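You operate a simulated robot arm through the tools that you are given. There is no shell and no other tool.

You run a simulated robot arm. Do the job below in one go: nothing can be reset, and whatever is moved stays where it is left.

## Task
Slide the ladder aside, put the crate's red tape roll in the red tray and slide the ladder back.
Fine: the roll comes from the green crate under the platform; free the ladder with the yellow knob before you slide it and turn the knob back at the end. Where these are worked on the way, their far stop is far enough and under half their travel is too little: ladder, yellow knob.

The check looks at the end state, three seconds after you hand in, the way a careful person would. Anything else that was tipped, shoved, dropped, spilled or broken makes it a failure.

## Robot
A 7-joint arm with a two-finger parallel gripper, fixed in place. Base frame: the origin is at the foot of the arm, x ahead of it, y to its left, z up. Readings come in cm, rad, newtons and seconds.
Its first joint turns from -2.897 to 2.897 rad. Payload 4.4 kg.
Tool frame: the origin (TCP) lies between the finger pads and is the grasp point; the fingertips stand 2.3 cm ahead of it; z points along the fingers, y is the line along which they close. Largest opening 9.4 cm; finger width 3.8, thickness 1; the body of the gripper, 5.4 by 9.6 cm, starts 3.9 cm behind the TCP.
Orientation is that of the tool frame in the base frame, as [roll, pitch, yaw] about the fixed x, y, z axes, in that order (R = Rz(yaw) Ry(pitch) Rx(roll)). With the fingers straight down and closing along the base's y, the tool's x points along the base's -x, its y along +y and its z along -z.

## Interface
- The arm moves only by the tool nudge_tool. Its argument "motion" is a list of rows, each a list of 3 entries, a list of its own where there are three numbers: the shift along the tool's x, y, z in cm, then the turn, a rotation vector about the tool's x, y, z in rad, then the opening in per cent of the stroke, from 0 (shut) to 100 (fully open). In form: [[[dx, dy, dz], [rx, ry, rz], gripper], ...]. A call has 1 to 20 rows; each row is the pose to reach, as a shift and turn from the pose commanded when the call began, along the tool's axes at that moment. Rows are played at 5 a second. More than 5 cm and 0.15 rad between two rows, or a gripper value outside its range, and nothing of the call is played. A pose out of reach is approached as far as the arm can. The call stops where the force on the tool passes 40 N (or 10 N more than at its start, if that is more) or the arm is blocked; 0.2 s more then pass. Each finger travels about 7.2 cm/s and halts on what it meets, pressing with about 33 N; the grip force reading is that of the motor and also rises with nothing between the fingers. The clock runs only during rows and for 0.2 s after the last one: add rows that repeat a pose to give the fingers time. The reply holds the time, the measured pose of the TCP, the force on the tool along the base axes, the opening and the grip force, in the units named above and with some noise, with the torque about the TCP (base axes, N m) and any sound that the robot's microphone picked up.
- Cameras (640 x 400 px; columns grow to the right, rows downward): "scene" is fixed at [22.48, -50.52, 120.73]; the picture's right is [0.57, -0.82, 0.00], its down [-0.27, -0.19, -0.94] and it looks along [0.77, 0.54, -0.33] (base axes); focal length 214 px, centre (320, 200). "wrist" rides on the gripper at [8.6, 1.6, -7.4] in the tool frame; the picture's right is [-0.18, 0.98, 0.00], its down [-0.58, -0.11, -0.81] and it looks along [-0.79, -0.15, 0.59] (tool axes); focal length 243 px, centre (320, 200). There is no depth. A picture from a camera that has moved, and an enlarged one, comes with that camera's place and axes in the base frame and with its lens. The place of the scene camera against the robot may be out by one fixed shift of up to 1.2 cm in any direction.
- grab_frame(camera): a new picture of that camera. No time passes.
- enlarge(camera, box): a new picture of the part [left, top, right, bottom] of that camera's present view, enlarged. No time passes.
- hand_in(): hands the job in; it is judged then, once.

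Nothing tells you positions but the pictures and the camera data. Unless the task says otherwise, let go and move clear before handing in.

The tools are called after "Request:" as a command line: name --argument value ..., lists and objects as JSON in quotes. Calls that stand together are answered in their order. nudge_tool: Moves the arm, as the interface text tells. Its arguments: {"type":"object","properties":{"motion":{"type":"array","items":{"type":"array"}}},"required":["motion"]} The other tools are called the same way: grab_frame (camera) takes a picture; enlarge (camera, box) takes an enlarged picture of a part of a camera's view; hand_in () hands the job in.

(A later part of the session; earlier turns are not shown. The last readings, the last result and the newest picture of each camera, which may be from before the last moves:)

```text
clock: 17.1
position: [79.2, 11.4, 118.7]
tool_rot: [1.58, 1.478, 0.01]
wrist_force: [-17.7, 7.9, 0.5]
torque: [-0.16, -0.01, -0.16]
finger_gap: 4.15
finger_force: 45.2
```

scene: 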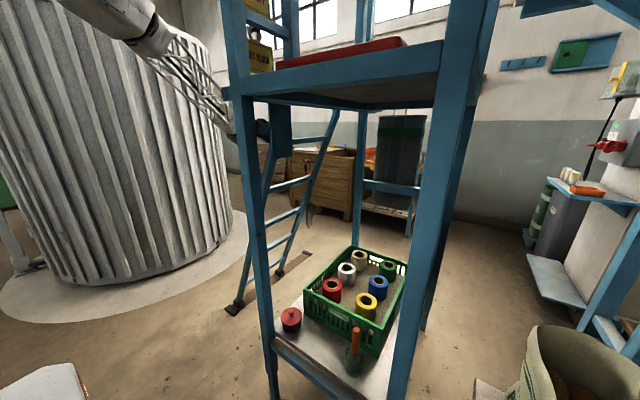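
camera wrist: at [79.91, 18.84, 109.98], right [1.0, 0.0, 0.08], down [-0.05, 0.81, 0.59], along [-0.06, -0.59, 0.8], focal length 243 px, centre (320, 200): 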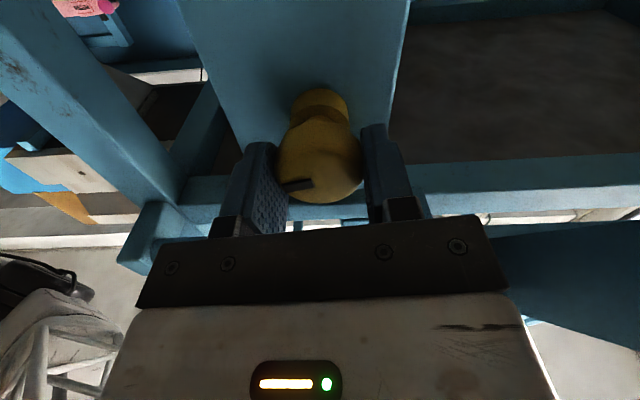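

The knob is past 95° with no stop yet. Continuing.

Request:
nudge_tool --motion '[[[0, -0.03, 0], [0, 0, 0.08], 0], [[0, -0.03, 0], [0, 0, 0.16], 0], [[0, -0.03, 0], [0, 0, 0.24], 0]]'

Request:
enlarge --camera "wrist" --box '[200, 60, 440, 210]'

```text
clock: 17.9
position: [79.13, 11.21, 118.63]
tool_rot: [1.572, 1.239, 0.002]
wrist_force: [-37.1, -1.0, -0.5]
torque: [-0.85, 2.15, 0.18]
finger_gap: 4.2
finger_force: 45.1
```

```text
2.67 times, centred on (320, 135) of wrist
camera zoom: at [83.51, 18.74, 111.07], right [0.87, 0.0, 0.49], down [-0.29, 0.81, 0.51], along [-0.4, -0.59, 0.7], focal length 647 px, centre (320, 373)
```

zoom: 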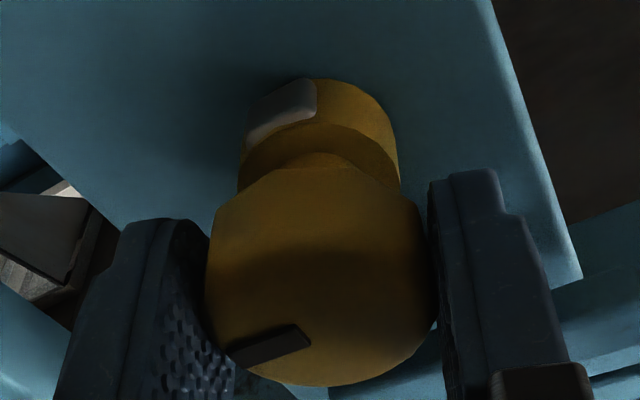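

The torque about y rose to 2.15 N·m at about 109°, and the bolt has swung clear of the tongue. That's the far stop, so I'll release and back straight out.

Request:
nudge_tool --motion '[[[0, 0.03, 0], [0, 0, -0.03], 62], [[0, 0.03, 0], [0, 0, -0.03], 62], [[0, 0.03, 0], [0, 0, -0.03], 62], [[0, 0.03, -2], [0, 0, -0.03], 62], [[0, 0.03, -5], [0, 0, -0.03], 62], [[0, 0.03, -9], [0, 0, -0.03], 62]]'

Request:
grab_frame --camera "wrist"

Request:
enlarge --camera "wrist" --box '[200, 0, 440, 150]'

```text
clock: 19.4
position: [79.4, 20.54, 118.87]
tool_rot: [1.571, 1.268, 0.002]
wrist_force: [-0.9, -0.5, 0.2]
torque: [0.0, 0.03, 0.01]
finger_gap: 5.81
finger_force: 0.0
```

```text
taken
camera wrist: at [83.52, 27.96, 111.28], right [0.88, 0.0, 0.47], down [-0.28, 0.81, 0.52], along [-0.38, -0.59, 0.71], focal length 243 px, centre (320, 200)
```

wrist: 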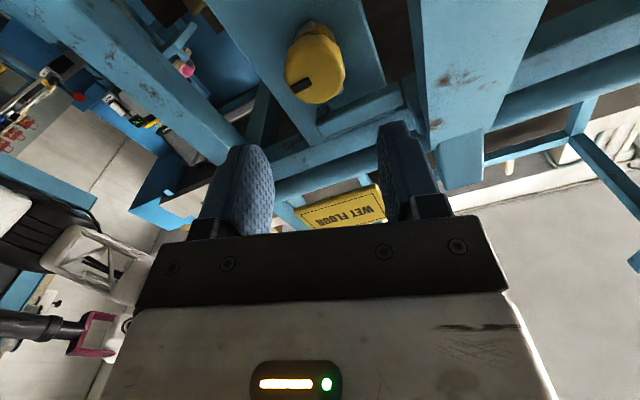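

```text
2.67 times, centred on (320, 75) of wrist
camera zoom: at [83.52, 27.96, 111.28], right [0.88, 0.0, 0.47], down [-0.28, 0.81, 0.52], along [-0.38, -0.59, 0.71], focal length 647 px, centre (320, 533)
```

zoom: 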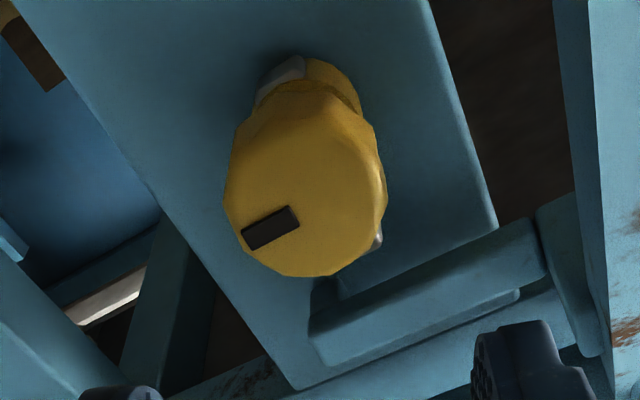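

The knob is free and the ladder tongue is clear of the bolt. Next is the handle: its upper stub, running along y near (87, 33, 88), should be graspable from above with the fingers closing along x. I'll re-orient in free space first.

Request:
nudge_tool --motion '[[[0, 0, -2], [0, 0, -0.1], 62], [[0, 0, -4], [0, 0, -0.2], 62], [[0, 0, -6], [0, 0, -0.3], 62]]'

Request:
nudge_tool --motion '[[[1.2, -0.5, -0.8], [0, 0.13, 0], 62], [[2.4, -1, -1.6], [0, 0.26, 0], 62], [[3.6, -1.5, -2.4], [0, 0.39, 0], 62], [[4.8, -2, -3.2], [0, 0.52, 0], 62], [[6, -2.5, -4], [0, 0.65, 0], 62], [[7.2, -3, -4.8], [0, 0.78, 0], 62], [[8.4, -3.5, -5.6], [0, 0.91, 0], 62], [[9.6, -4, -6.4], [0, 1.04, 0], 62], [[10.8, -4.5, -7.2], [0, 1.17, 0], 62], [[12, -5, -8], [0, 1.3, 0], 62], [[13.2, -5.4, -8.8], [0, 1.43, 0], 62], [[13.9, -5.4, -9.5], [0, 1.571, 0], 62], [[13.9, -5.4, -9.5], [0, 1.571, 0], 62]]'

Request:
grab_frame --camera "wrist"

Request:
grab_frame --camera "scene"

```text
clock: 20.1
position: [79.25, 26.34, 118.51]
tool_rot: [2.36, 1.57, 0.79]
wrist_force: [-0.5, -0.5, 0.1]
torque: [-0.02, 0.01, 0.02]
finger_gap: 5.86
finger_force: 0.1
```

```text
clock: 22.9
position: [73.85, 35.89, 104.75]
tool_rot: [-3.141, -0.003, 1.573]
wrist_force: [0.3, 0.6, -0.5]
torque: [0.0, 0.01, 0.04]
finger_gap: 5.86
finger_force: 0.1
```

```text
taken
camera wrist: at [75.46, 44.45, 112.31], right [0.98, -0.18, 0.0], down [-0.11, -0.58, 0.8], along [-0.15, -0.79, -0.59], focal length 243 px, centre (320, 200)
```

wrist: 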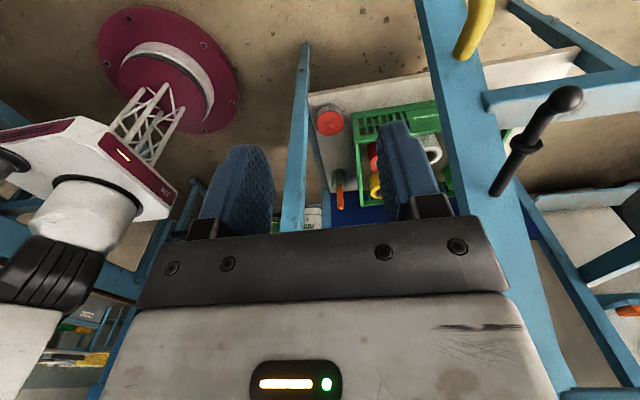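

```text
taken
```

scene: 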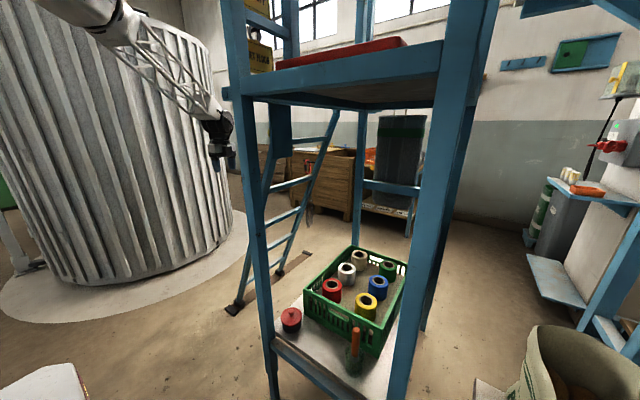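

I can now see the robot's own foot and tower, with the shoulder around z≈100. A peg at (86, 26–36, 100) blocks a grasp of the handle from above. I'll point the tool along +x instead and grip the handle bar from the robot side.

Request:
nudge_tool --motion '[[[0.2, 0.1, 1.9], [-0.105, -0.0713, -0.0713], 55], [[0.4, 0.3, 3.8], [-0.21, -0.1426, -0.1426], 55], [[0.6, 0.4, 5.7], [-0.315, -0.2139, -0.2139], 55], [[0.8, 0.6, 7.6], [-0.42, -0.2852, -0.2852], 55], [[1.0, 0.8, 9.5], [-0.525, -0.3565, -0.3565], 55], [[1.2, 0.9, 11.4], [-0.63, -0.4278, -0.4278], 55], [[1.4, 1.1, 13.3], [-0.735, -0.4991, -0.4991], 55], [[1.6, 1.2, 15.2], [-0.84, -0.5704, -0.5704], 55], [[1.9, 1.4, 17.1], [-0.945, -0.6417, -0.6417], 55], [[2.1, 1.6, 19.0], [-1.05, -0.713, -0.713], 55], [[2.3, 1.8, 20.9], [-1.155, -0.7843, -0.7843], 55], [[2.5, 2.0, 22.8], [-1.26, -0.8556, -0.8556], 55], [[2.8, 2.1, 24.7], [-1.365, -0.927, -0.927], 55], [[2.8, 2.1, 24.7], [-1.365, -0.927, -0.927], 55]]'

Request:
grab_frame --camera "wrist"

Request:
grab_frame --camera "scene"

```text
clock: 25.9
position: [76.24, 40.52, 81.73]
tool_rot: [1.6, 1.222, 1.582]
wrist_force: [-0.8, -0.4, 0.2]
torque: [-0.02, -0.03, 0.04]
finger_gap: 5.16
finger_force: 0.0
out of reach, approached as far as the arm can: row 12, 13, 14
```

```text
taken
camera wrist: at [68.88, 45.02, 74.46], right [0.02, 0.86, 0.51], down [-0.81, -0.29, 0.52], along [0.59, -0.42, 0.69], focal length 243 px, centre (320, 200)
```

wrist: 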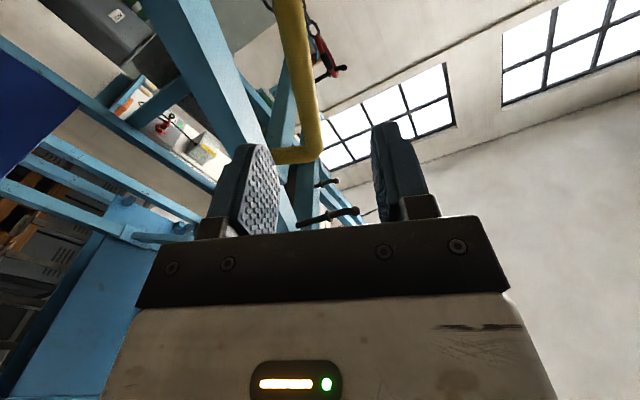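

```text
taken
```

scene: 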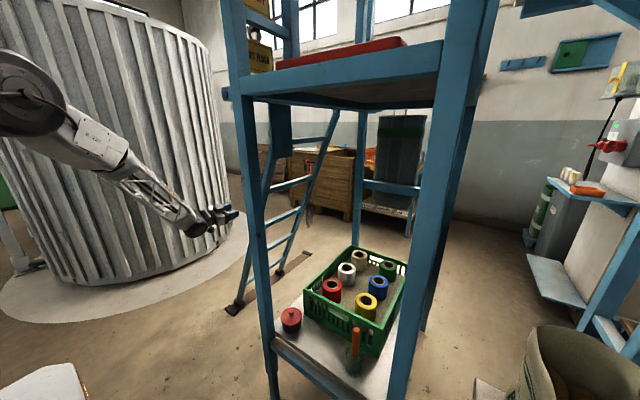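

The handle bar is visible ahead, about 1.7 cm to the inner side of the gripper's centre line. I'll shift sideways and check that the arm can hold it.

Request:
nudge_tool --motion '[[[0, -0.9, 0], [0, 0, 0], 60], [[0, -1.8, 0], [0, 0, 0], 60], [[0, -1.8, 0], [0, 0, 0], 60]]'

Request:
grab_frame --camera "wrist"

Request:
enlarge --camera "wrist" --box '[200, 0, 440, 240]'

```text
clock: 26.8
position: [76.28, 40.45, 81.85]
tool_rot: [1.602, 1.219, 1.582]
wrist_force: [-0.3, 0.4, -0.6]
torque: [0.02, -0.01, -0.01]
finger_gap: 5.66
finger_force: 0.0
out of reach, approached as far as the arm can: row 1, 2, 3
```

```text
taken
camera wrist: at [68.87, 45.02, 74.46], right [0.02, 0.86, 0.51], down [-0.81, -0.29, 0.52], along [0.59, -0.42, 0.69], focal length 243 px, centre (320, 200)
```

wrist: 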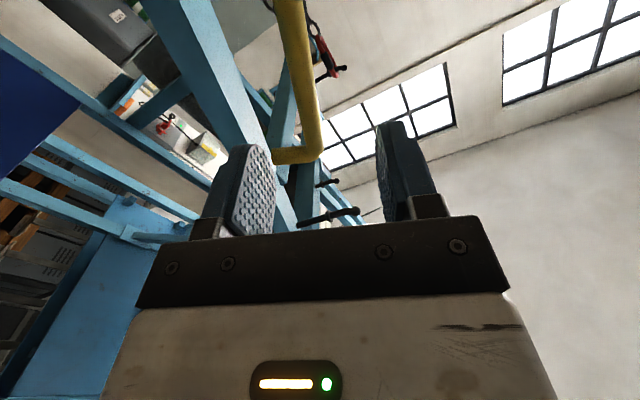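

```text
1.67 times, centred on (320, 120) of wrist
camera zoom: at [68.87, 45.02, 74.46], right [0.02, 0.86, 0.51], down [-0.81, -0.29, 0.52], along [0.59, -0.42, 0.69], focal length 404 px, centre (320, 333)
```

zoom: 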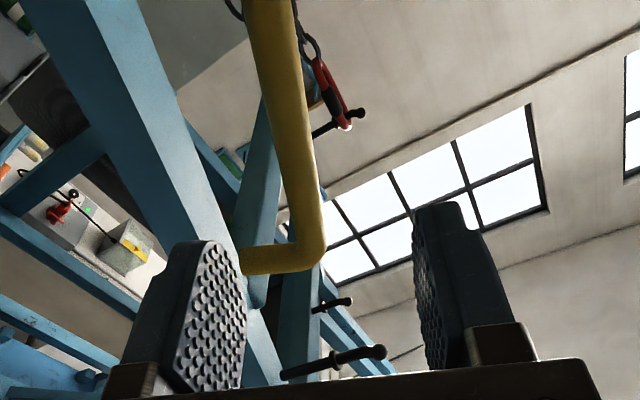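

The wrist-bend joint is at its limit because the forearm slopes down here. Tilting the tool about 0.3 rad downward and gripping higher on the bar should free it.

Request:
nudge_tool --motion '[[[-1.2, -0.5, 0.6], [0, 0.08, 0], 60], [[-2.4, -1.0, 1.2], [0, 0.16, 0], 60], [[-3.6, -1.6, 1.8], [0, 0.24, 0], 60], [[-4.8, -2.1, 2.4], [0, 0.3, 0], 60], [[-4.8, -2.1, 2.4], [0, 0.3, 0], 60]]'

Request:
grab_frame --camera "wrist"

Request:
enlarge --camera "wrist" --box '[200, 0, 440, 240]'

Request:
grab_frame --camera "scene"

```text
clock: 27.9
position: [78.73, 36.65, 85.44]
tool_rot: [2.209, 1.092, 2.267]
wrist_force: [0.1, 0.0, -0.1]
torque: [0.01, 0.03, -0.02]
finger_gap: 5.64
finger_force: 0.1
out of reach, approached as far as the arm can: row 1
```

```text
taken
camera wrist: at [69.02, 40.34, 80.53], right [0.05, 0.85, 0.53], down [-0.6, -0.4, 0.7], along [0.8, -0.35, 0.49], focal length 243 px, centre (320, 200)
```

wrist: 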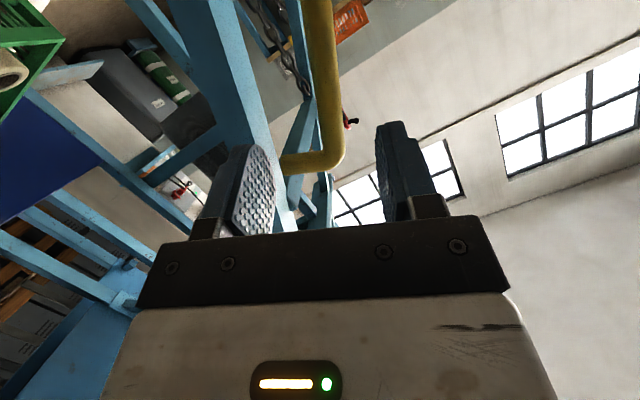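

```text
1.67 times, centred on (320, 120) of wrist
camera zoom: at [69.02, 40.34, 80.53], right [0.05, 0.85, 0.53], down [-0.6, -0.4, 0.7], along [0.8, -0.35, 0.49], focal length 404 px, centre (320, 333)
```

zoom: 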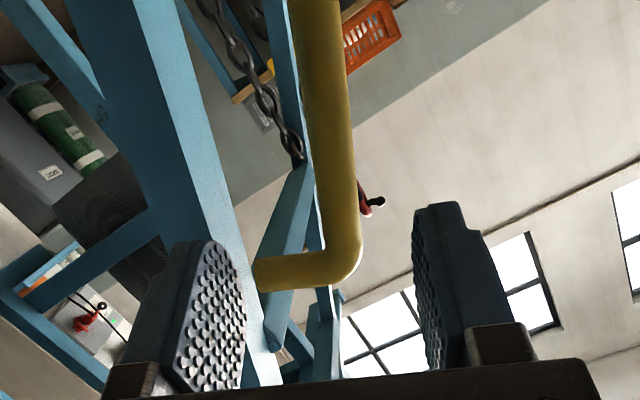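

```text
taken
```

scene: 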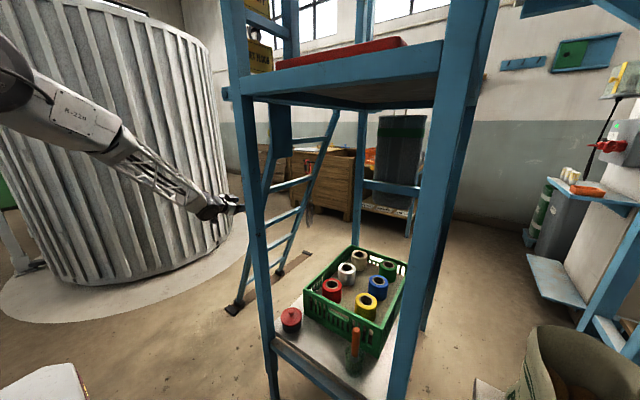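

The bar is centred between the fingers, at about (87, 37.8, 83) and 2 cm thick. I'll advance along the tool axis and close on it.

Request:
nudge_tool --motion '[[[0, 0, 2], [0, 0, 0], 60], [[0, 0, 4], [0, 0, 0], 60], [[0, 0, 6], [0, 0, 0], 60], [[0, 0, 8], [0, 0, 0], 60], [[0, 0, 8], [0, 0, 0], 60]]'

Request:
grab_frame --camera "wrist"

Request:
enlarge --camera "scene" --box '[160, 120, 320, 320]'

```text
clock: 29.1
position: [86.29, 37.58, 83.2]
tool_rot: [2.207, 1.095, 2.266]
wrist_force: [-0.2, 0.2, -0.4]
torque: [0.03, -0.01, 0.01]
finger_gap: 5.66
finger_force: 0.0
```

```text
taken
camera wrist: at [76.75, 41.2, 78.34], right [0.05, 0.85, 0.53], down [-0.6, -0.4, 0.7], along [0.8, -0.35, 0.49], focal length 243 px, centre (320, 200)
```

wrist: 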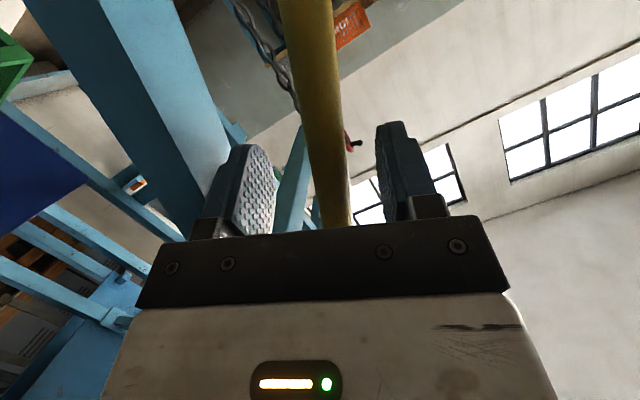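

```text
2.00 times, centred on (240, 220) of scene
camera zoom: at [22.48, -50.52, 120.73], right [0.57, -0.82, 0.0], down [-0.27, -0.19, -0.94], along [0.77, 0.54, -0.33], focal length 429 px, centre (480, 160)
```

zoom: 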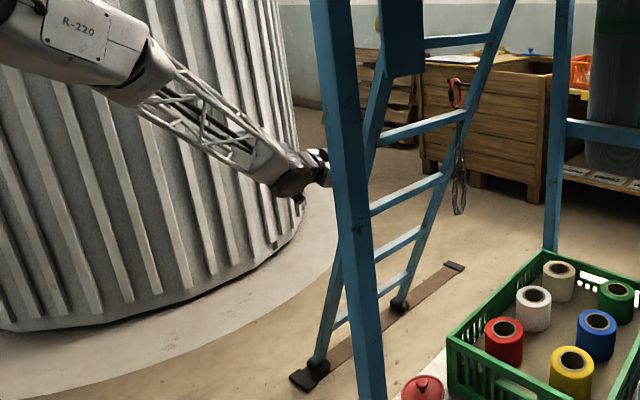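

The bar is between the fingers. Closing on it.

Request:
nudge_tool --motion '[[[0, 0, 0], [0, 0, 0], 0], [[0, 0, 0], [0, 0, 0], 0], [[0, 0, 0], [0, 0, 0], 0], [[0, 0, 0], [0, 0, 0], 0], [[0, 0, 0], [0, 0, 0], 0]]'

```text
clock: 29.8
position: [86.32, 37.94, 83.47]
tool_rot: [2.2, 1.095, 2.266]
wrist_force: [-1.7, 16.9, -1.4]
torque: [1.45, -0.04, 0.05]
finger_gap: 1.87
finger_force: 33.4
stopped in row 2: the force on the tool passed its limit at 49 N (the readings are from after the stop); the commanded pose is now the measured one
```

The grip holds at gap 1.87. I'll slide the ladder toward +x in small steps and watch the force.

Request:
nudge_tool --motion '[[[-0.29, 0, 0.96], [0, 0, 0], 0], [[-0.59, -0.01, 1.92], [0, 0, 0], 0], [[-0.88, -0.02, 2.87], [0, 0, 0], 0]]'

Request:
grab_frame --camera "wrist"

Request:
enlarge --camera "scene" --box '[160, 120, 320, 320]'

```text
clock: 30.8
position: [89.37, 37.94, 83.51]
tool_rot: [2.196, 1.095, 2.265]
wrist_force: [-3.4, 10.2, -0.4]
torque: [1.96, -0.01, 0.0]
finger_gap: 1.83
finger_force: 45.3
stopped in row 3: the force on the tool passed its limit at 41 N (the readings are from after the stop); the commanded pose is now the measured one
```

```text
taken
camera wrist: at [79.76, 41.57, 78.61], right [0.05, 0.85, 0.53], down [-0.6, -0.4, 0.69], along [0.8, -0.35, 0.49], focal length 243 px, centre (320, 200)
```

wrist: 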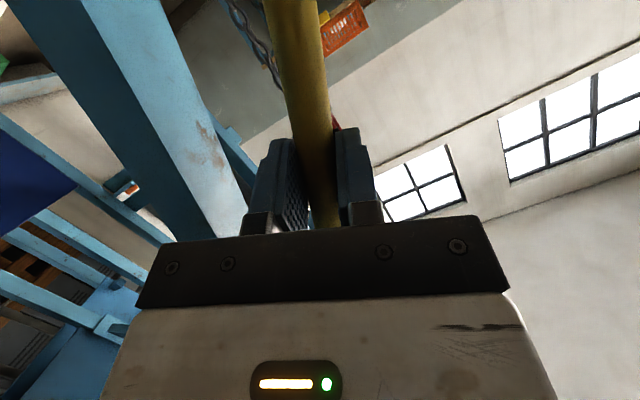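

```text
2.00 times, centred on (240, 220) of scene
camera zoom: at [22.48, -50.52, 120.73], right [0.57, -0.82, 0.0], down [-0.27, -0.19, -0.94], along [0.77, 0.54, -0.33], focal length 429 px, centre (480, 160)
```

zoom: 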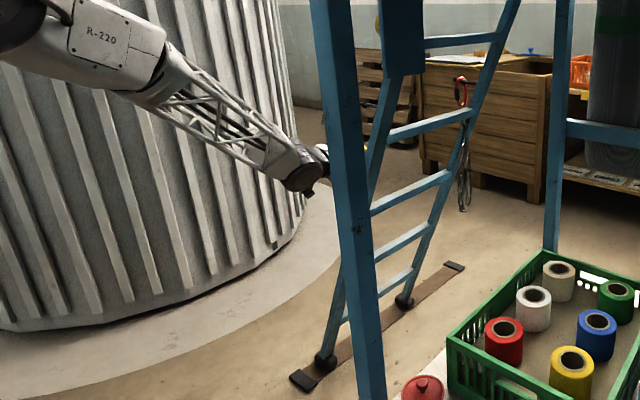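

The ladder moved about 3 cm and the stop was only the force limit. I'll ease off the sideways load and push more slowly.

Request:
nudge_tool --motion '[[[0.03, 0.07, 0.01], [0, 0, 0], 0], [[-0.15, 0.07, 0.58], [0, 0, 0], 0], [[-0.32, 0.07, 1.15], [0, 0, 0], 0], [[-0.5, 0.07, 1.73], [0, 0, 0], 0], [[-0.67, 0.07, 2.3], [0, 0, 0], 0], [[-0.85, 0.07, 2.87], [0, 0, 0], 0], [[-1.03, 0.06, 3.45], [0, 0, 0], 0], [[-1.2, 0.06, 4.02], [0, 0, 0], 0], [[-1.38, 0.06, 4.6], [0, 0, 0], 0], [[-1.55, 0.06, 5.17], [0, 0, 0], 0]]'

```text
clock: 33.0
position: [94.91, 37.85, 83.45]
tool_rot: [2.197, 1.094, 2.265]
wrist_force: [-3.6, -26.0, 9.4]
torque: [1.77, 0.06, -0.13]
finger_gap: 1.85
finger_force: 44.5
```

Request:
nudge_tool --motion '[[[-0.04, -0.05, -0.01], [0, 0, 0], 0], [[-0.21, -0.05, 0.56], [0, 0, 0], 0], [[-0.39, -0.05, 1.14], [0, 0, 0], 0], [[-0.57, -0.05, 1.71], [0, 0, 0], 0], [[-0.74, -0.05, 2.29], [0, 0, 0], 0], [[-0.92, -0.05, 2.86], [0, 0, 0], 0], [[-1.09, -0.06, 3.44], [0, 0, 0], 0], [[-1.27, -0.06, 4.01], [0, 0, 0], 0], [[-1.44, -0.06, 4.59], [0, 0, 0], 0], [[-1.62, -0.06, 5.16], [0, 0, 0], 0]]'

Request:
enlarge --camera "scene" --box '[160, 120, 320, 320]'

Request:
grab_frame --camera "wrist"

```text
clock: 35.3
position: [100.26, 37.92, 83.7]
tool_rot: [2.201, 1.094, 2.265]
wrist_force: [-3.4, -9.4, 2.4]
torque: [1.87, 0.22, 0.0]
finger_gap: 1.87
finger_force: 45.6
stopped in row 10: the force on the tool passed its limit at 41 N (the readings are from after the stop); the commanded pose is now the measured one
```

```text
2.00 times, centred on (240, 220) of scene
camera zoom: at [22.48, -50.52, 120.73], right [0.57, -0.82, 0.0], down [-0.27, -0.19, -0.94], along [0.77, 0.54, -0.33], focal length 429 px, centre (480, 160)
```

zoom: 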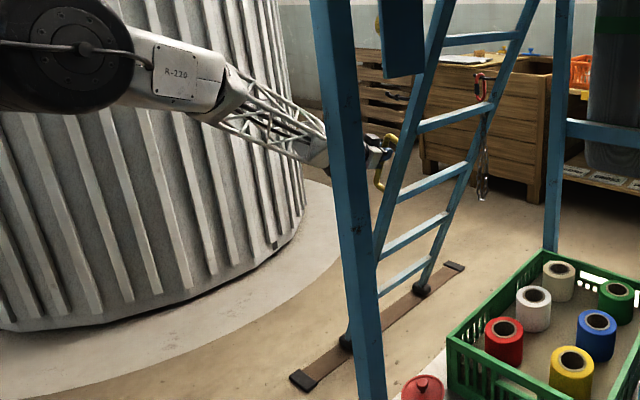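

```text
taken
camera wrist: at [90.63, 41.6, 78.59], right [0.05, 0.85, 0.53], down [-0.6, -0.4, 0.69], along [0.8, -0.35, 0.49], focal length 243 px, centre (320, 200)
```

wrist: 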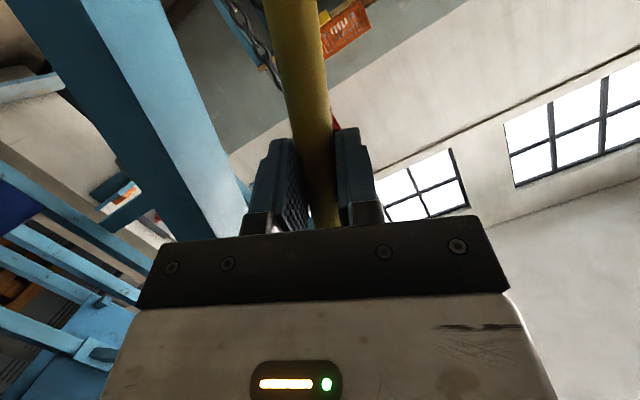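

The ladder has moved about 14 cm and the feet are following the track. Continuing.

Request:
nudge_tool --motion '[[[-0.02, -0.03, 0], [0, 0, 0], 0], [[-0.16, -0.03, 0.48], [0, 0, 0], 0], [[-0.31, -0.03, 0.96], [0, 0, 0], 0], [[-0.46, -0.03, 1.44], [0, 0, 0], 0], [[-0.6, -0.03, 1.92], [0, 0, 0], 0], [[-0.75, -0.03, 2.4], [0, 0, 0], 0], [[-0.9, -0.03, 2.87], [0, 0, 0], 0], [[-1.05, -0.04, 3.35], [0, 0, 0], 0], [[-1.19, -0.04, 3.83], [0, 0, 0], 0], [[-1.34, -0.04, 4.31], [0, 0, 0], 0]]'

```text
clock: 37.5
position: [104.91, 38.11, 83.51]
tool_rot: [2.202, 1.095, 2.265]
wrist_force: [-4.7, -19.8, 4.1]
torque: [1.77, 1.0, 0.36]
finger_gap: 1.83
finger_force: 44.6
```

Request:
nudge_tool --motion '[[[-0.02, -0.05, 0], [0, 0, 0], 0], [[-0.17, -0.06, 0.47], [0, 0, 0], 0], [[-0.32, -0.08, 0.95], [0, 0, 0], 0], [[-0.47, -0.1, 1.43], [0, 0, 0], 0], [[-0.62, -0.11, 1.9], [0, 0, 0], 0], [[-0.78, -0.13, 2.38], [0, 0, 0], 0], [[-0.93, -0.14, 2.86], [0, 0, 0], 0], [[-1.08, -0.16, 3.33], [0, 0, 0], 0], [[-1.23, -0.18, 3.81], [0, 0, 0], 0], [[-1.38, -0.19, 4.29], [0, 0, 0], 0], [[-1.54, -0.21, 4.77], [0, 0, 0], 0]]'

Request:
enlarge --camera "scene" --box '[160, 120, 320, 320]'

Request:
grab_frame --camera "wrist"

```text
clock: 39.9
position: [109.98, 37.96, 83.62]
tool_rot: [2.201, 1.093, 2.267]
wrist_force: [-6.0, 30.0, 4.2]
torque: [1.96, 0.63, 0.57]
finger_gap: 1.81
finger_force: 45.4
```

```text
2.00 times, centred on (240, 220) of scene
camera zoom: at [22.48, -50.52, 120.73], right [0.57, -0.82, 0.0], down [-0.27, -0.19, -0.94], along [0.77, 0.54, -0.33], focal length 429 px, centre (480, 160)
```

zoom: 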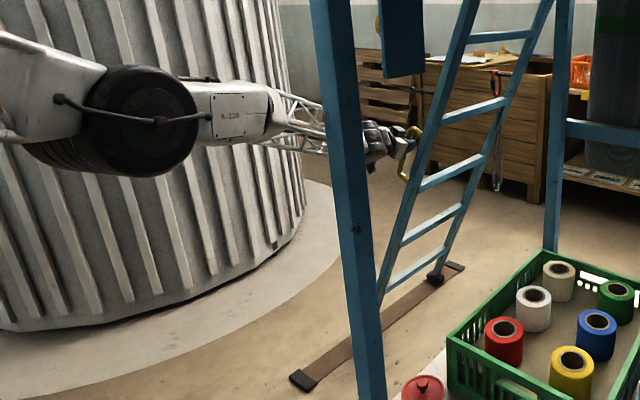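

```text
taken
camera wrist: at [100.2, 41.57, 78.58], right [0.05, 0.85, 0.53], down [-0.6, -0.4, 0.69], along [0.8, -0.35, 0.49], focal length 243 px, centre (320, 200)
```

wrist: 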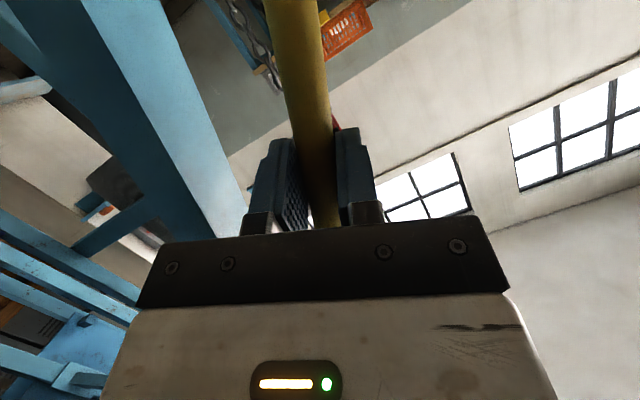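

The ladder is about 24 cm along and the arm still has reach. I'll trim the side force and continue toward the stop.

Request:
nudge_tool --motion '[[[0.02, 0.06, 0], [0, 0, 0], 0], [[-0.13, 0.06, 0.48], [0, 0, 0], 0], [[-0.28, 0.05, 0.96], [0, 0, 0], 0], [[-0.43, 0.05, 1.44], [0, 0, 0], 0], [[-0.57, 0.04, 1.92], [0, 0, 0], 0], [[-0.72, 0.04, 2.4], [0, 0, 0], 0], [[-0.87, 0.03, 2.87], [0, 0, 0], 0], [[-1.02, 0.03, 3.35], [0, 0, 0], 0], [[-1.16, 0.02, 3.83], [0, 0, 0], 0], [[-1.31, 0.02, 4.31], [0, 0, 0], 0], [[-1.46, 0.01, 4.79], [0, 0, 0], 0]]'

```text
clock: 42.3
position: [114.86, 37.79, 83.66]
tool_rot: [2.203, 1.096, 2.27]
wrist_force: [-4.4, 30.1, 6.3]
torque: [1.81, -0.67, -0.1]
finger_gap: 1.84
finger_force: 44.7
```

Request:
nudge_tool --motion '[[[0.03, 0.08, 0.01], [0, 0, 0], 0], [[-0.12, 0.08, 0.49], [0, 0, 0], 0], [[-0.26, 0.08, 0.97], [0, 0, 0], 0], [[-0.41, 0.08, 1.45], [0, 0, 0], 0], [[-0.56, 0.08, 1.93], [0, 0, 0], 0], [[-0.7, 0.08, 2.4], [0, 0, 0], 0], [[-0.85, 0.08, 2.88], [0, 0, 0], 0], [[-1.0, 0.08, 3.36], [0, 0, 0], 0], [[-1.15, 0.08, 3.84], [0, 0, 0], 0]]'

Request:
enlarge --camera "scene" --box '[160, 120, 320, 320]'

```text
clock: 44.3
position: [118.8, 38.03, 83.63]
tool_rot: [2.203, 1.095, 2.268]
wrist_force: [-33.7, 20.1, 6.7]
torque: [1.76, 0.09, 0.18]
finger_gap: 1.86
finger_force: 44.0
```

```text
2.00 times, centred on (240, 220) of scene
camera zoom: at [22.48, -50.52, 120.73], right [0.57, -0.82, 0.0], down [-0.27, -0.19, -0.94], along [0.77, 0.54, -0.33], focal length 429 px, centre (480, 160)
```

zoom: 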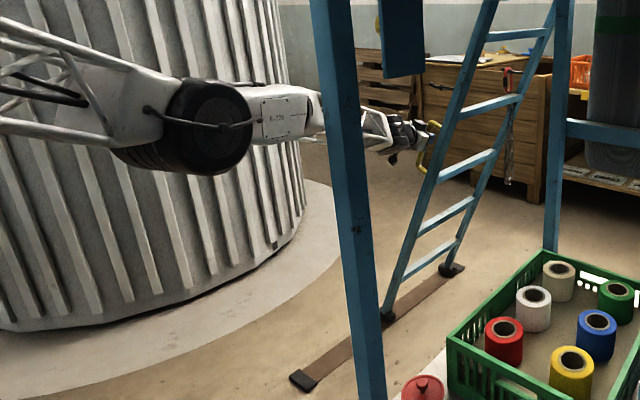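

The x force jumped to −34 N with the right foot at the track's end, so the ladder is at its far stop after roughly 32 cm. I'll release and back straight out.

Request:
nudge_tool --motion '[[[0.05, 0.05, -0.12], [0, 0, 0], 0], [[0.05, 0.05, -0.12], [0, 0, 0], 60], [[0.05, 0.05, -0.12], [0, 0, 0], 60], [[0.05, 0.05, -0.12], [0, 0, 0], 60], [[0.05, 0.05, -0.12], [0, 0, 0], 60], [[0.05, 0.05, -3], [0, 0, 0], 60], [[0.05, 0.05, -7], [0, 0, 0], 60], [[0.05, 0.05, -11], [0, 0, 0], 60], [[0.05, 0.05, -15], [0, 0, 0], 60]]'

Request:
grab_frame --camera "scene"

Request:
grab_frame --camera "wrist"

```text
clock: 46.3
position: [104.41, 36.0, 87.79]
tool_rot: [2.202, 1.094, 2.267]
wrist_force: [0.2, 0.1, -0.4]
torque: [0.0, 0.0, 0.0]
finger_gap: 5.65
finger_force: 0.1
```

```text
taken
```

scene: 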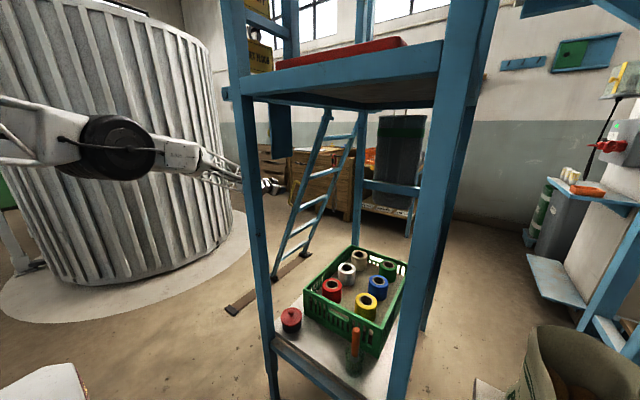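

```text
taken
camera wrist: at [94.82, 39.66, 82.91], right [0.05, 0.85, 0.53], down [-0.6, -0.4, 0.69], along [0.8, -0.35, 0.49], focal length 243 px, centre (320, 200)
```

wrist: 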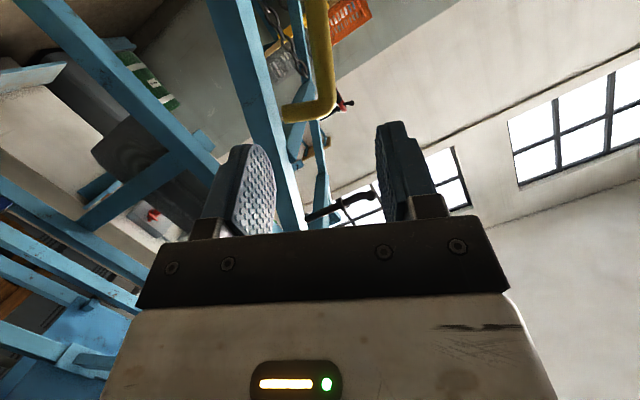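

The ladder is parked at the far end. I'll retract toward the robot while turning the tool straight down, then come round to the platform's front opening.

Request:
nudge_tool --motion '[[[0.42, -0.19, -3.57], [0.0236, 0.0897, -0.0172], 60], [[0.85, -0.38, -7.14], [0.0473, 0.1794, -0.0344], 60], [[1.27, -0.57, -10.7], [0.0709, 0.2691, -0.0516], 60], [[1.7, -0.76, -14.3], [0.0946, 0.3589, -0.0689], 60], [[2.12, -0.95, -17.9], [0.1182, 0.4486, -0.0861], 60], [[2.55, -1.14, -21.4], [0.1419, 0.5383, -0.1033], 60], [[2.97, -1.33, -25], [0.1655, 0.628, -0.1205], 60], [[3.4, -1.53, -28.6], [0.1891, 0.7177, -0.1377], 60], [[3.82, -1.72, -32.1], [0.2128, 0.8074, -0.1549], 60], [[4.25, -1.91, -35.7], [0.2364, 0.8971, -0.1721], 60], [[4.67, -2.1, -39.3], [0.2601, 0.9869, -0.1894], 60], [[5.1, -2.29, -42.9], [0.2837, 1.0766, -0.2066], 60], [[5.52, -2.48, -46.4], [0.3074, 1.1663, -0.2238], 60], [[5.95, -2.67, -50], [0.331, 1.256, -0.241], 60], [[5.95, -2.67, -50], [0.331, 1.256, -0.241], 60]]'

Request:
grab_frame --camera "scene"

Request:
grab_frame --camera "wrist"

```text
clock: 49.5
position: [54.95, 30.45, 94.74]
tool_rot: [-3.137, 0.003, -3.138]
wrist_force: [-0.6, -0.1, -0.4]
torque: [0.01, 0.01, -0.01]
finger_gap: 5.65
finger_force: 0.2
```

```text
taken
```

scene: 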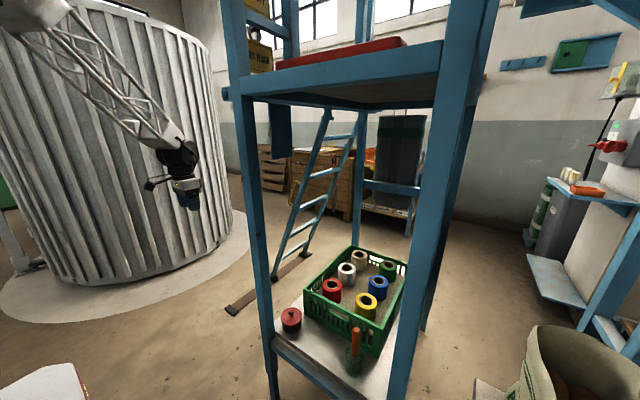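

```text
taken
camera wrist: at [46.21, 32.02, 102.18], right [0.18, 0.98, 0.0], down [0.58, -0.1, 0.81], along [0.79, -0.15, -0.59], focal length 243 px, centre (320, 200)
```

wrist: 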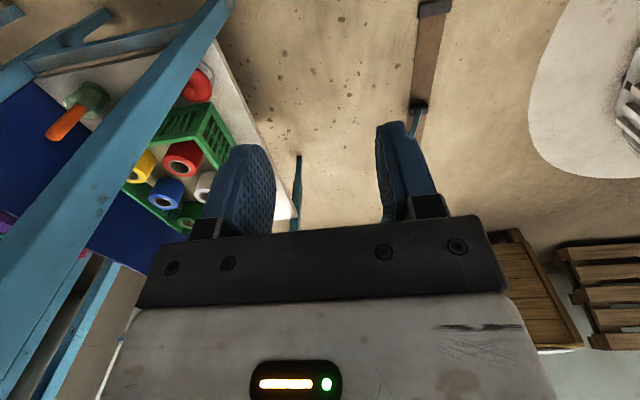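

The tool is pointing straight down again. Now I'll move around the left post to stand in front of the opening at y≈−14.

Request:
nudge_tool --motion '[[[4, -2, 0], [0, 0, 0], 60], [[8, -5, 0], [0, 0, 0], 60], [[12, -8, 0], [0, 0, 0], 60], [[13, -12.5, 0.5], [0, 0, 0], 60], [[13, -17, 1], [0, 0, 0], 60], [[13, -21.5, 1.5], [0, 0, 0], 60], [[13, -26, 2], [0, 0, 0], 60], [[13, -30.5, 2.5], [0, 0, 0], 60], [[13, -35, 3], [0, 0, 0], 60], [[13, -39.5, 4], [0, 0, 0], 60], [[13, -44.5, 5], [0, 0, 0], 60], [[13, -44.5, 5], [0, 0, 0], 60]]'

Request:
grab_frame --camera "scene"

Request:
grab_frame --camera "wrist"

```text
refused: row 11 steps farther than a row can; nothing moved
```

```text
taken
```

scene: 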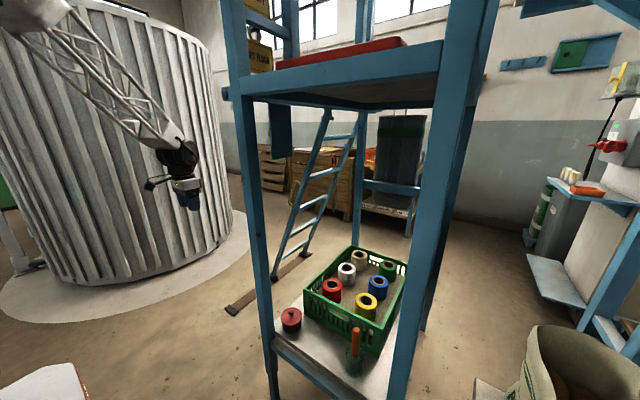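

```text
taken
camera wrist: at [46.21, 32.02, 102.18], right [0.18, 0.98, 0.0], down [0.58, -0.1, 0.81], along [0.79, -0.15, -0.59], focal length 243 px, centre (320, 200)
```

wrist: 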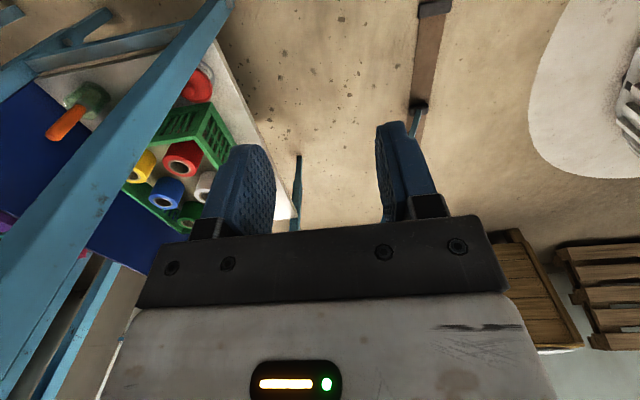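

One row was slightly too long, so nothing moved. I'm resending the same path with shorter steps.

Request:
nudge_tool --motion '[[[4, -2, 0], [0, 0, 0], 60], [[8, -4.5, 0], [0, 0, 0], 60], [[12, -7, 0], [0, 0, 0], 60], [[13, -11, 0.5], [0, 0, 0], 60], [[13, -15, 1], [0, 0, 0], 60], [[13, -19, 1.5], [0, 0, 0], 60], [[13, -23, 2], [0, 0, 0], 60], [[13, -27, 2.5], [0, 0, 0], 60], [[13, -31, 3], [0, 0, 0], 60], [[13, -35, 3.5], [0, 0, 0], 60], [[13, -39, 4], [0, 0, 0], 60], [[13, -43, 4.5], [0, 0, 0], 60], [[13, -44.5, 5], [0, 0, 0], 60], [[13, -44.5, 5], [0, 0, 0], 60]]'

Request:
grab_frame --camera "scene"

Request:
grab_frame --camera "wrist"

```text
clock: 52.5
position: [42.06, -14.64, 90.06]
tool_rot: [-3.139, 0.002, -3.136]
wrist_force: [-0.1, 0.0, 0.1]
torque: [0.02, 0.03, -0.04]
finger_gap: 5.64
finger_force: 0.0
```

```text
taken
```

scene: 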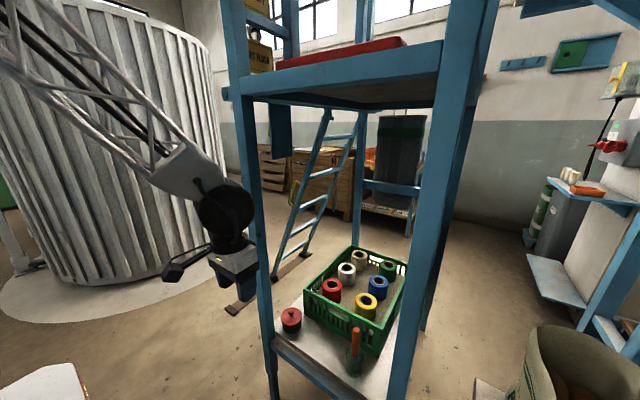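

```text
taken
camera wrist: at [33.42, -13.14, 97.53], right [0.18, 0.98, 0.0], down [0.58, -0.1, 0.81], along [0.79, -0.15, -0.59], focal length 243 px, centre (320, 200)
```

wrist: 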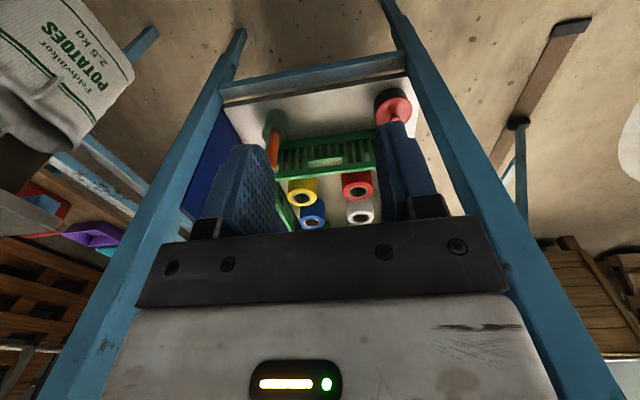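

I'm now in front of the opening with a clear view of both posts, the crate, the pot and the brush. Zooming to check clearances.

Request:
enlarge --camera "wrist" --box '[220, 40, 460, 240]'

Request:
enlarge --camera "wrist" --box '[360, 0, 640, 240]'

Request:
enlarge --camera "scene" --box '[100, 100, 340, 340]'

```text
2.00 times, centred on (340, 140) of wrist
camera zoom: at [33.42, -13.14, 97.53], right [0.18, 0.98, 0.0], down [0.58, -0.1, 0.81], along [0.79, -0.15, -0.59], focal length 485 px, centre (280, 320)
```

zoom: 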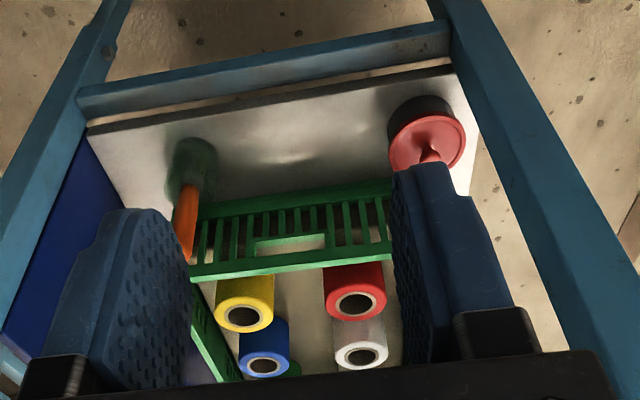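

```text
1.67 times, centred on (500, 120) of wrist
camera zoom: at [33.42, -13.14, 97.53], right [0.18, 0.98, 0.0], down [0.58, -0.1, 0.81], along [0.79, -0.15, -0.59], focal length 404 px, centre (20, 333)
```

zoom: 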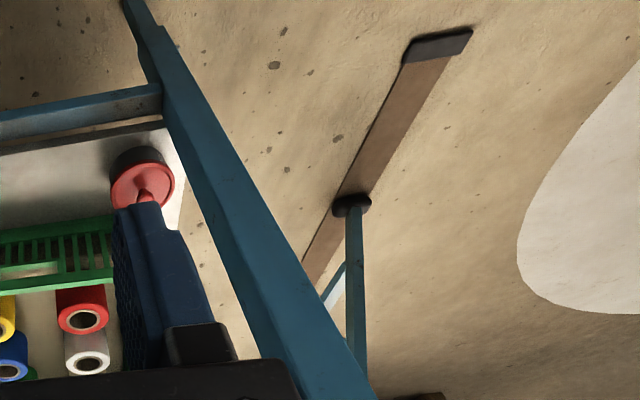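

```text
1.67 times, centred on (220, 220) of scene
camera zoom: at [22.48, -50.52, 120.73], right [0.57, -0.82, 0.0], down [-0.27, -0.19, -0.94], along [0.77, 0.54, -0.33], focal length 358 px, centre (487, 167)
```

zoom: 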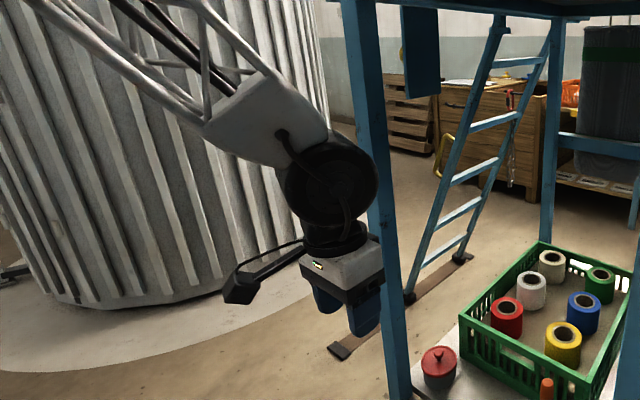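

There's about 10 cm of clearance to the posts, and the wrist drum stays within about 20 cm above the TCP. I'll enter through the front opening at z≈76.

Request:
nudge_tool --motion '[[[-3, 0.3, 2.5], [0, 0, 0], 60], [[-6, 0.6, 5], [0, 0, 0], 60], [[-9.5, 0.9, 7.5], [0, 0, 0], 60], [[-13, 1.2, 10], [0, 0, 0], 60], [[-16.5, 1.4, 12], [0, 0, 0], 60], [[-20, 1.6, 14], [0, 0, 0], 60], [[-24, 1.6, 14], [0, 0, 0], 70], [[-27, 1.6, 14], [0, 0, 0], 70], [[-27, 1.6, 14], [0, 0, 0], 70]]'

Request:
grab_frame --camera "scene"

Request:
grab_frame --camera "wrist"

```text
clock: 54.5
position: [69.05, -13.05, 76.27]
tool_rot: [-3.138, 0.001, -3.136]
wrist_force: [0.5, 0.3, 0.2]
torque: [0.01, 0.01, 0.01]
finger_gap: 6.6
finger_force: 0.1
```

```text
taken
```

scene: 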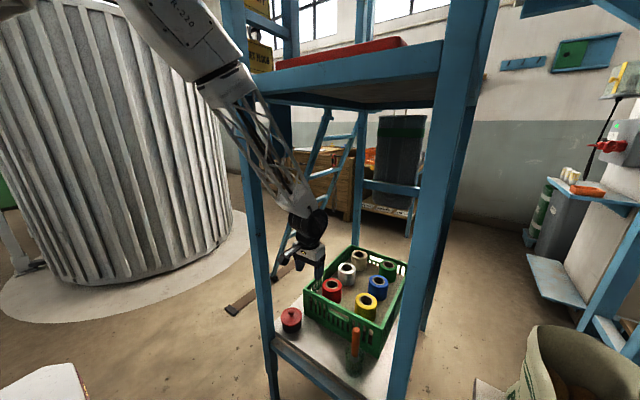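

```text
taken
camera wrist: at [60.4, -11.41, 83.72], right [0.18, 0.98, 0.0], down [0.58, -0.1, 0.81], along [0.79, -0.15, -0.59], focal length 243 px, centre (320, 200)
```

wrist: 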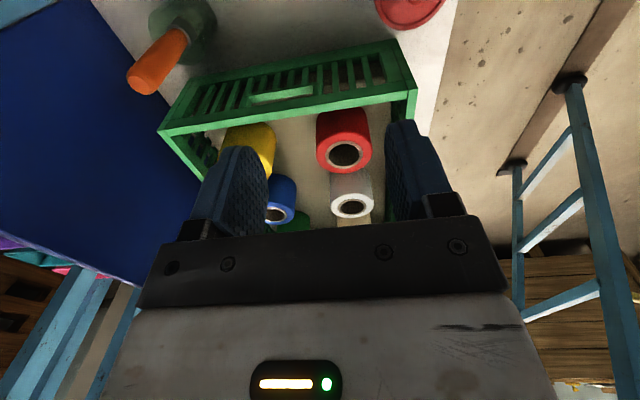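

Inside the opening with clearance. I'll zoom on the roll to refine its position before descending.

Request:
enlarge --camera "wrist" --box '[260, 80, 420, 230]'

Request:
enlarge --camera "scene" --box '[200, 40, 360, 280]'

```text
2.67 times, centred on (340, 155) of wrist
camera zoom: at [60.4, -11.41, 83.72], right [0.18, 0.98, 0.0], down [0.58, -0.1, 0.81], along [0.79, -0.15, -0.59], focal length 647 px, centre (267, 320)
```

zoom: 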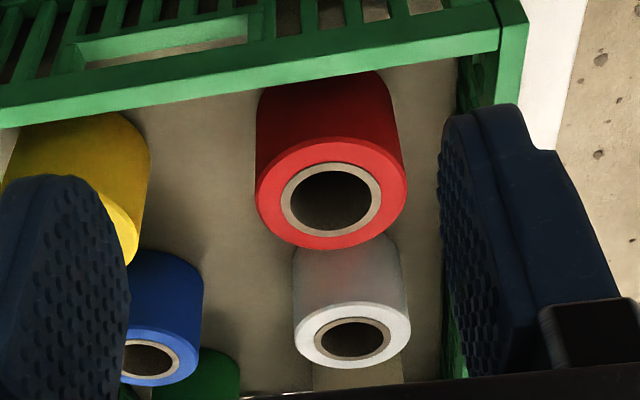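

```text
1.67 times, centred on (280, 160) of scene
camera zoom: at [22.48, -50.52, 120.73], right [0.57, -0.82, 0.0], down [-0.27, -0.19, -0.94], along [0.77, 0.54, -0.33], focal length 358 px, centre (387, 267)
```

zoom: 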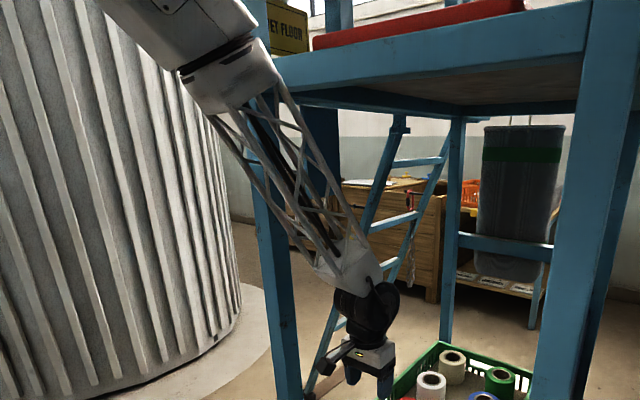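

The refined roll position is (85.0, −12.65), top z≈57.5, diameter about 8.1 cm. I'll open fully, move right above it and check centring.

Request:
nudge_tool --motion '[[[-4, 0.1, 2.5], [0, 0, 0], 100], [[-8, 0.2, 5], [0, 0, 0], 100], [[-12, 0.3, 7.5], [0, 0, 0], 100], [[-15.95, 0.4, 10], [0, 0, 0], 100], [[-15.95, 0.4, 10], [0, 0, 0], 100]]'

Request:
grab_frame --camera "scene"

Request:
grab_frame --camera "wrist"

```text
clock: 55.3
position: [78.54, -13.01, 68.56]
tool_rot: [-3.14, -0.013, 3.14]
wrist_force: [0.0, -1.0, -0.1]
torque: [0.01, -0.02, 0.01]
finger_gap: 9.41
finger_force: 0.2
stopped in row 4: the force on the tool passed its limit at 62 N (the readings are from after the stop); the commanded pose is now the measured one
```

```text
taken
```

scene: 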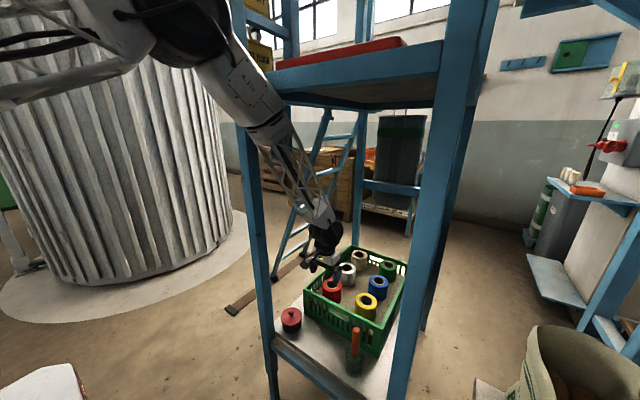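

```text
taken
camera wrist: at [70.01, -11.46, 76.31], right [0.19, 0.98, 0.0], down [0.59, -0.11, 0.8], along [0.78, -0.15, -0.6], focal length 243 px, centre (320, 200)
```

wrist: 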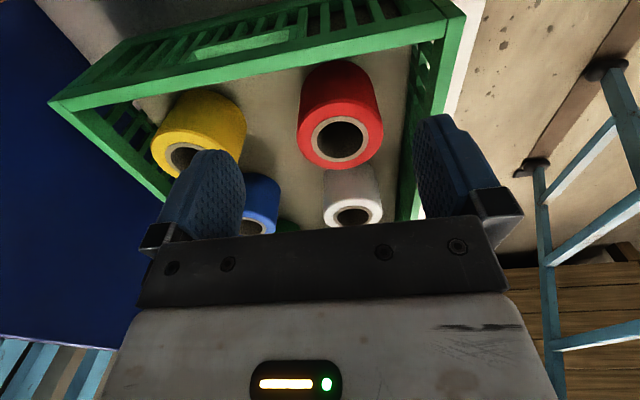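

Something stopped the move at 62 N. I need to see whether the forearm touched the platform's front beam.

Request:
enlarge --camera "scene" --box '[180, 30, 340, 130]'

Request:
enlarge --camera "scene" --box '[240, 200, 440, 360]'

Request:
enlarge --camera "scene" --box '[0, 0, 320, 200]'

```text
4.00 times, centred on (260, 80) of scene
camera zoom: at [22.48, -50.52, 120.73], right [0.57, -0.82, 0.0], down [-0.27, -0.19, -0.94], along [0.77, 0.54, -0.33], focal length 858 px, centre (560, 680)
```

zoom: 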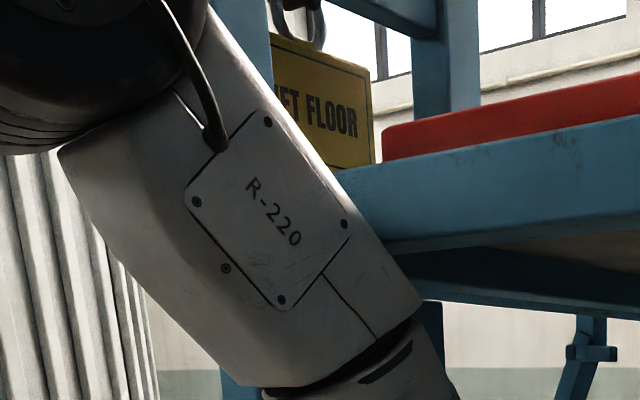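

```text
2.50 times, centred on (340, 280) of scene
camera zoom: at [22.48, -50.52, 120.73], right [0.57, -0.82, 0.0], down [-0.27, -0.19, -0.94], along [0.77, 0.54, -0.33], focal length 536 px, centre (270, 0)
```

zoom: 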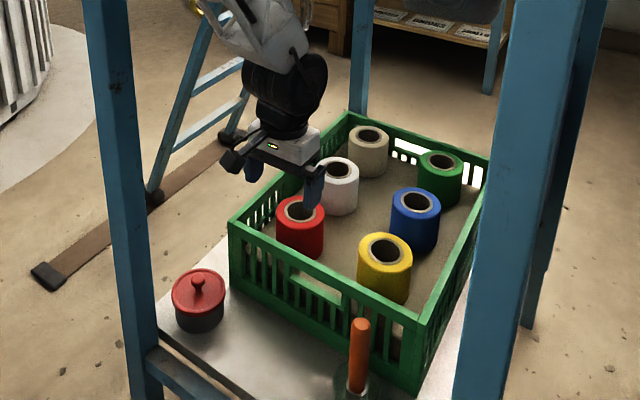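

```text
2.00 times, centred on (160, 100) of scene
camera zoom: at [22.48, -50.52, 120.73], right [0.57, -0.82, 0.0], down [-0.27, -0.19, -0.94], along [0.77, 0.54, -0.33], focal length 429 px, centre (640, 400)
```

zoom: 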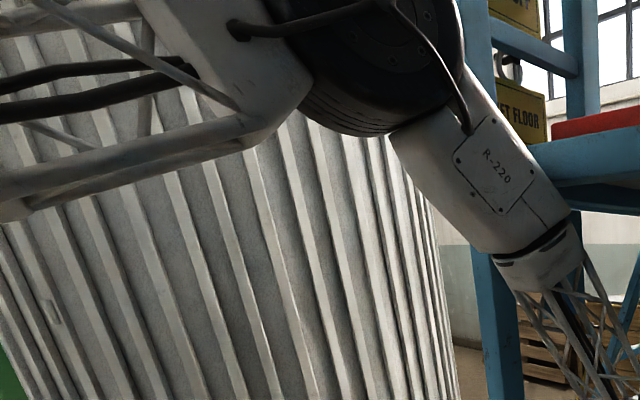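

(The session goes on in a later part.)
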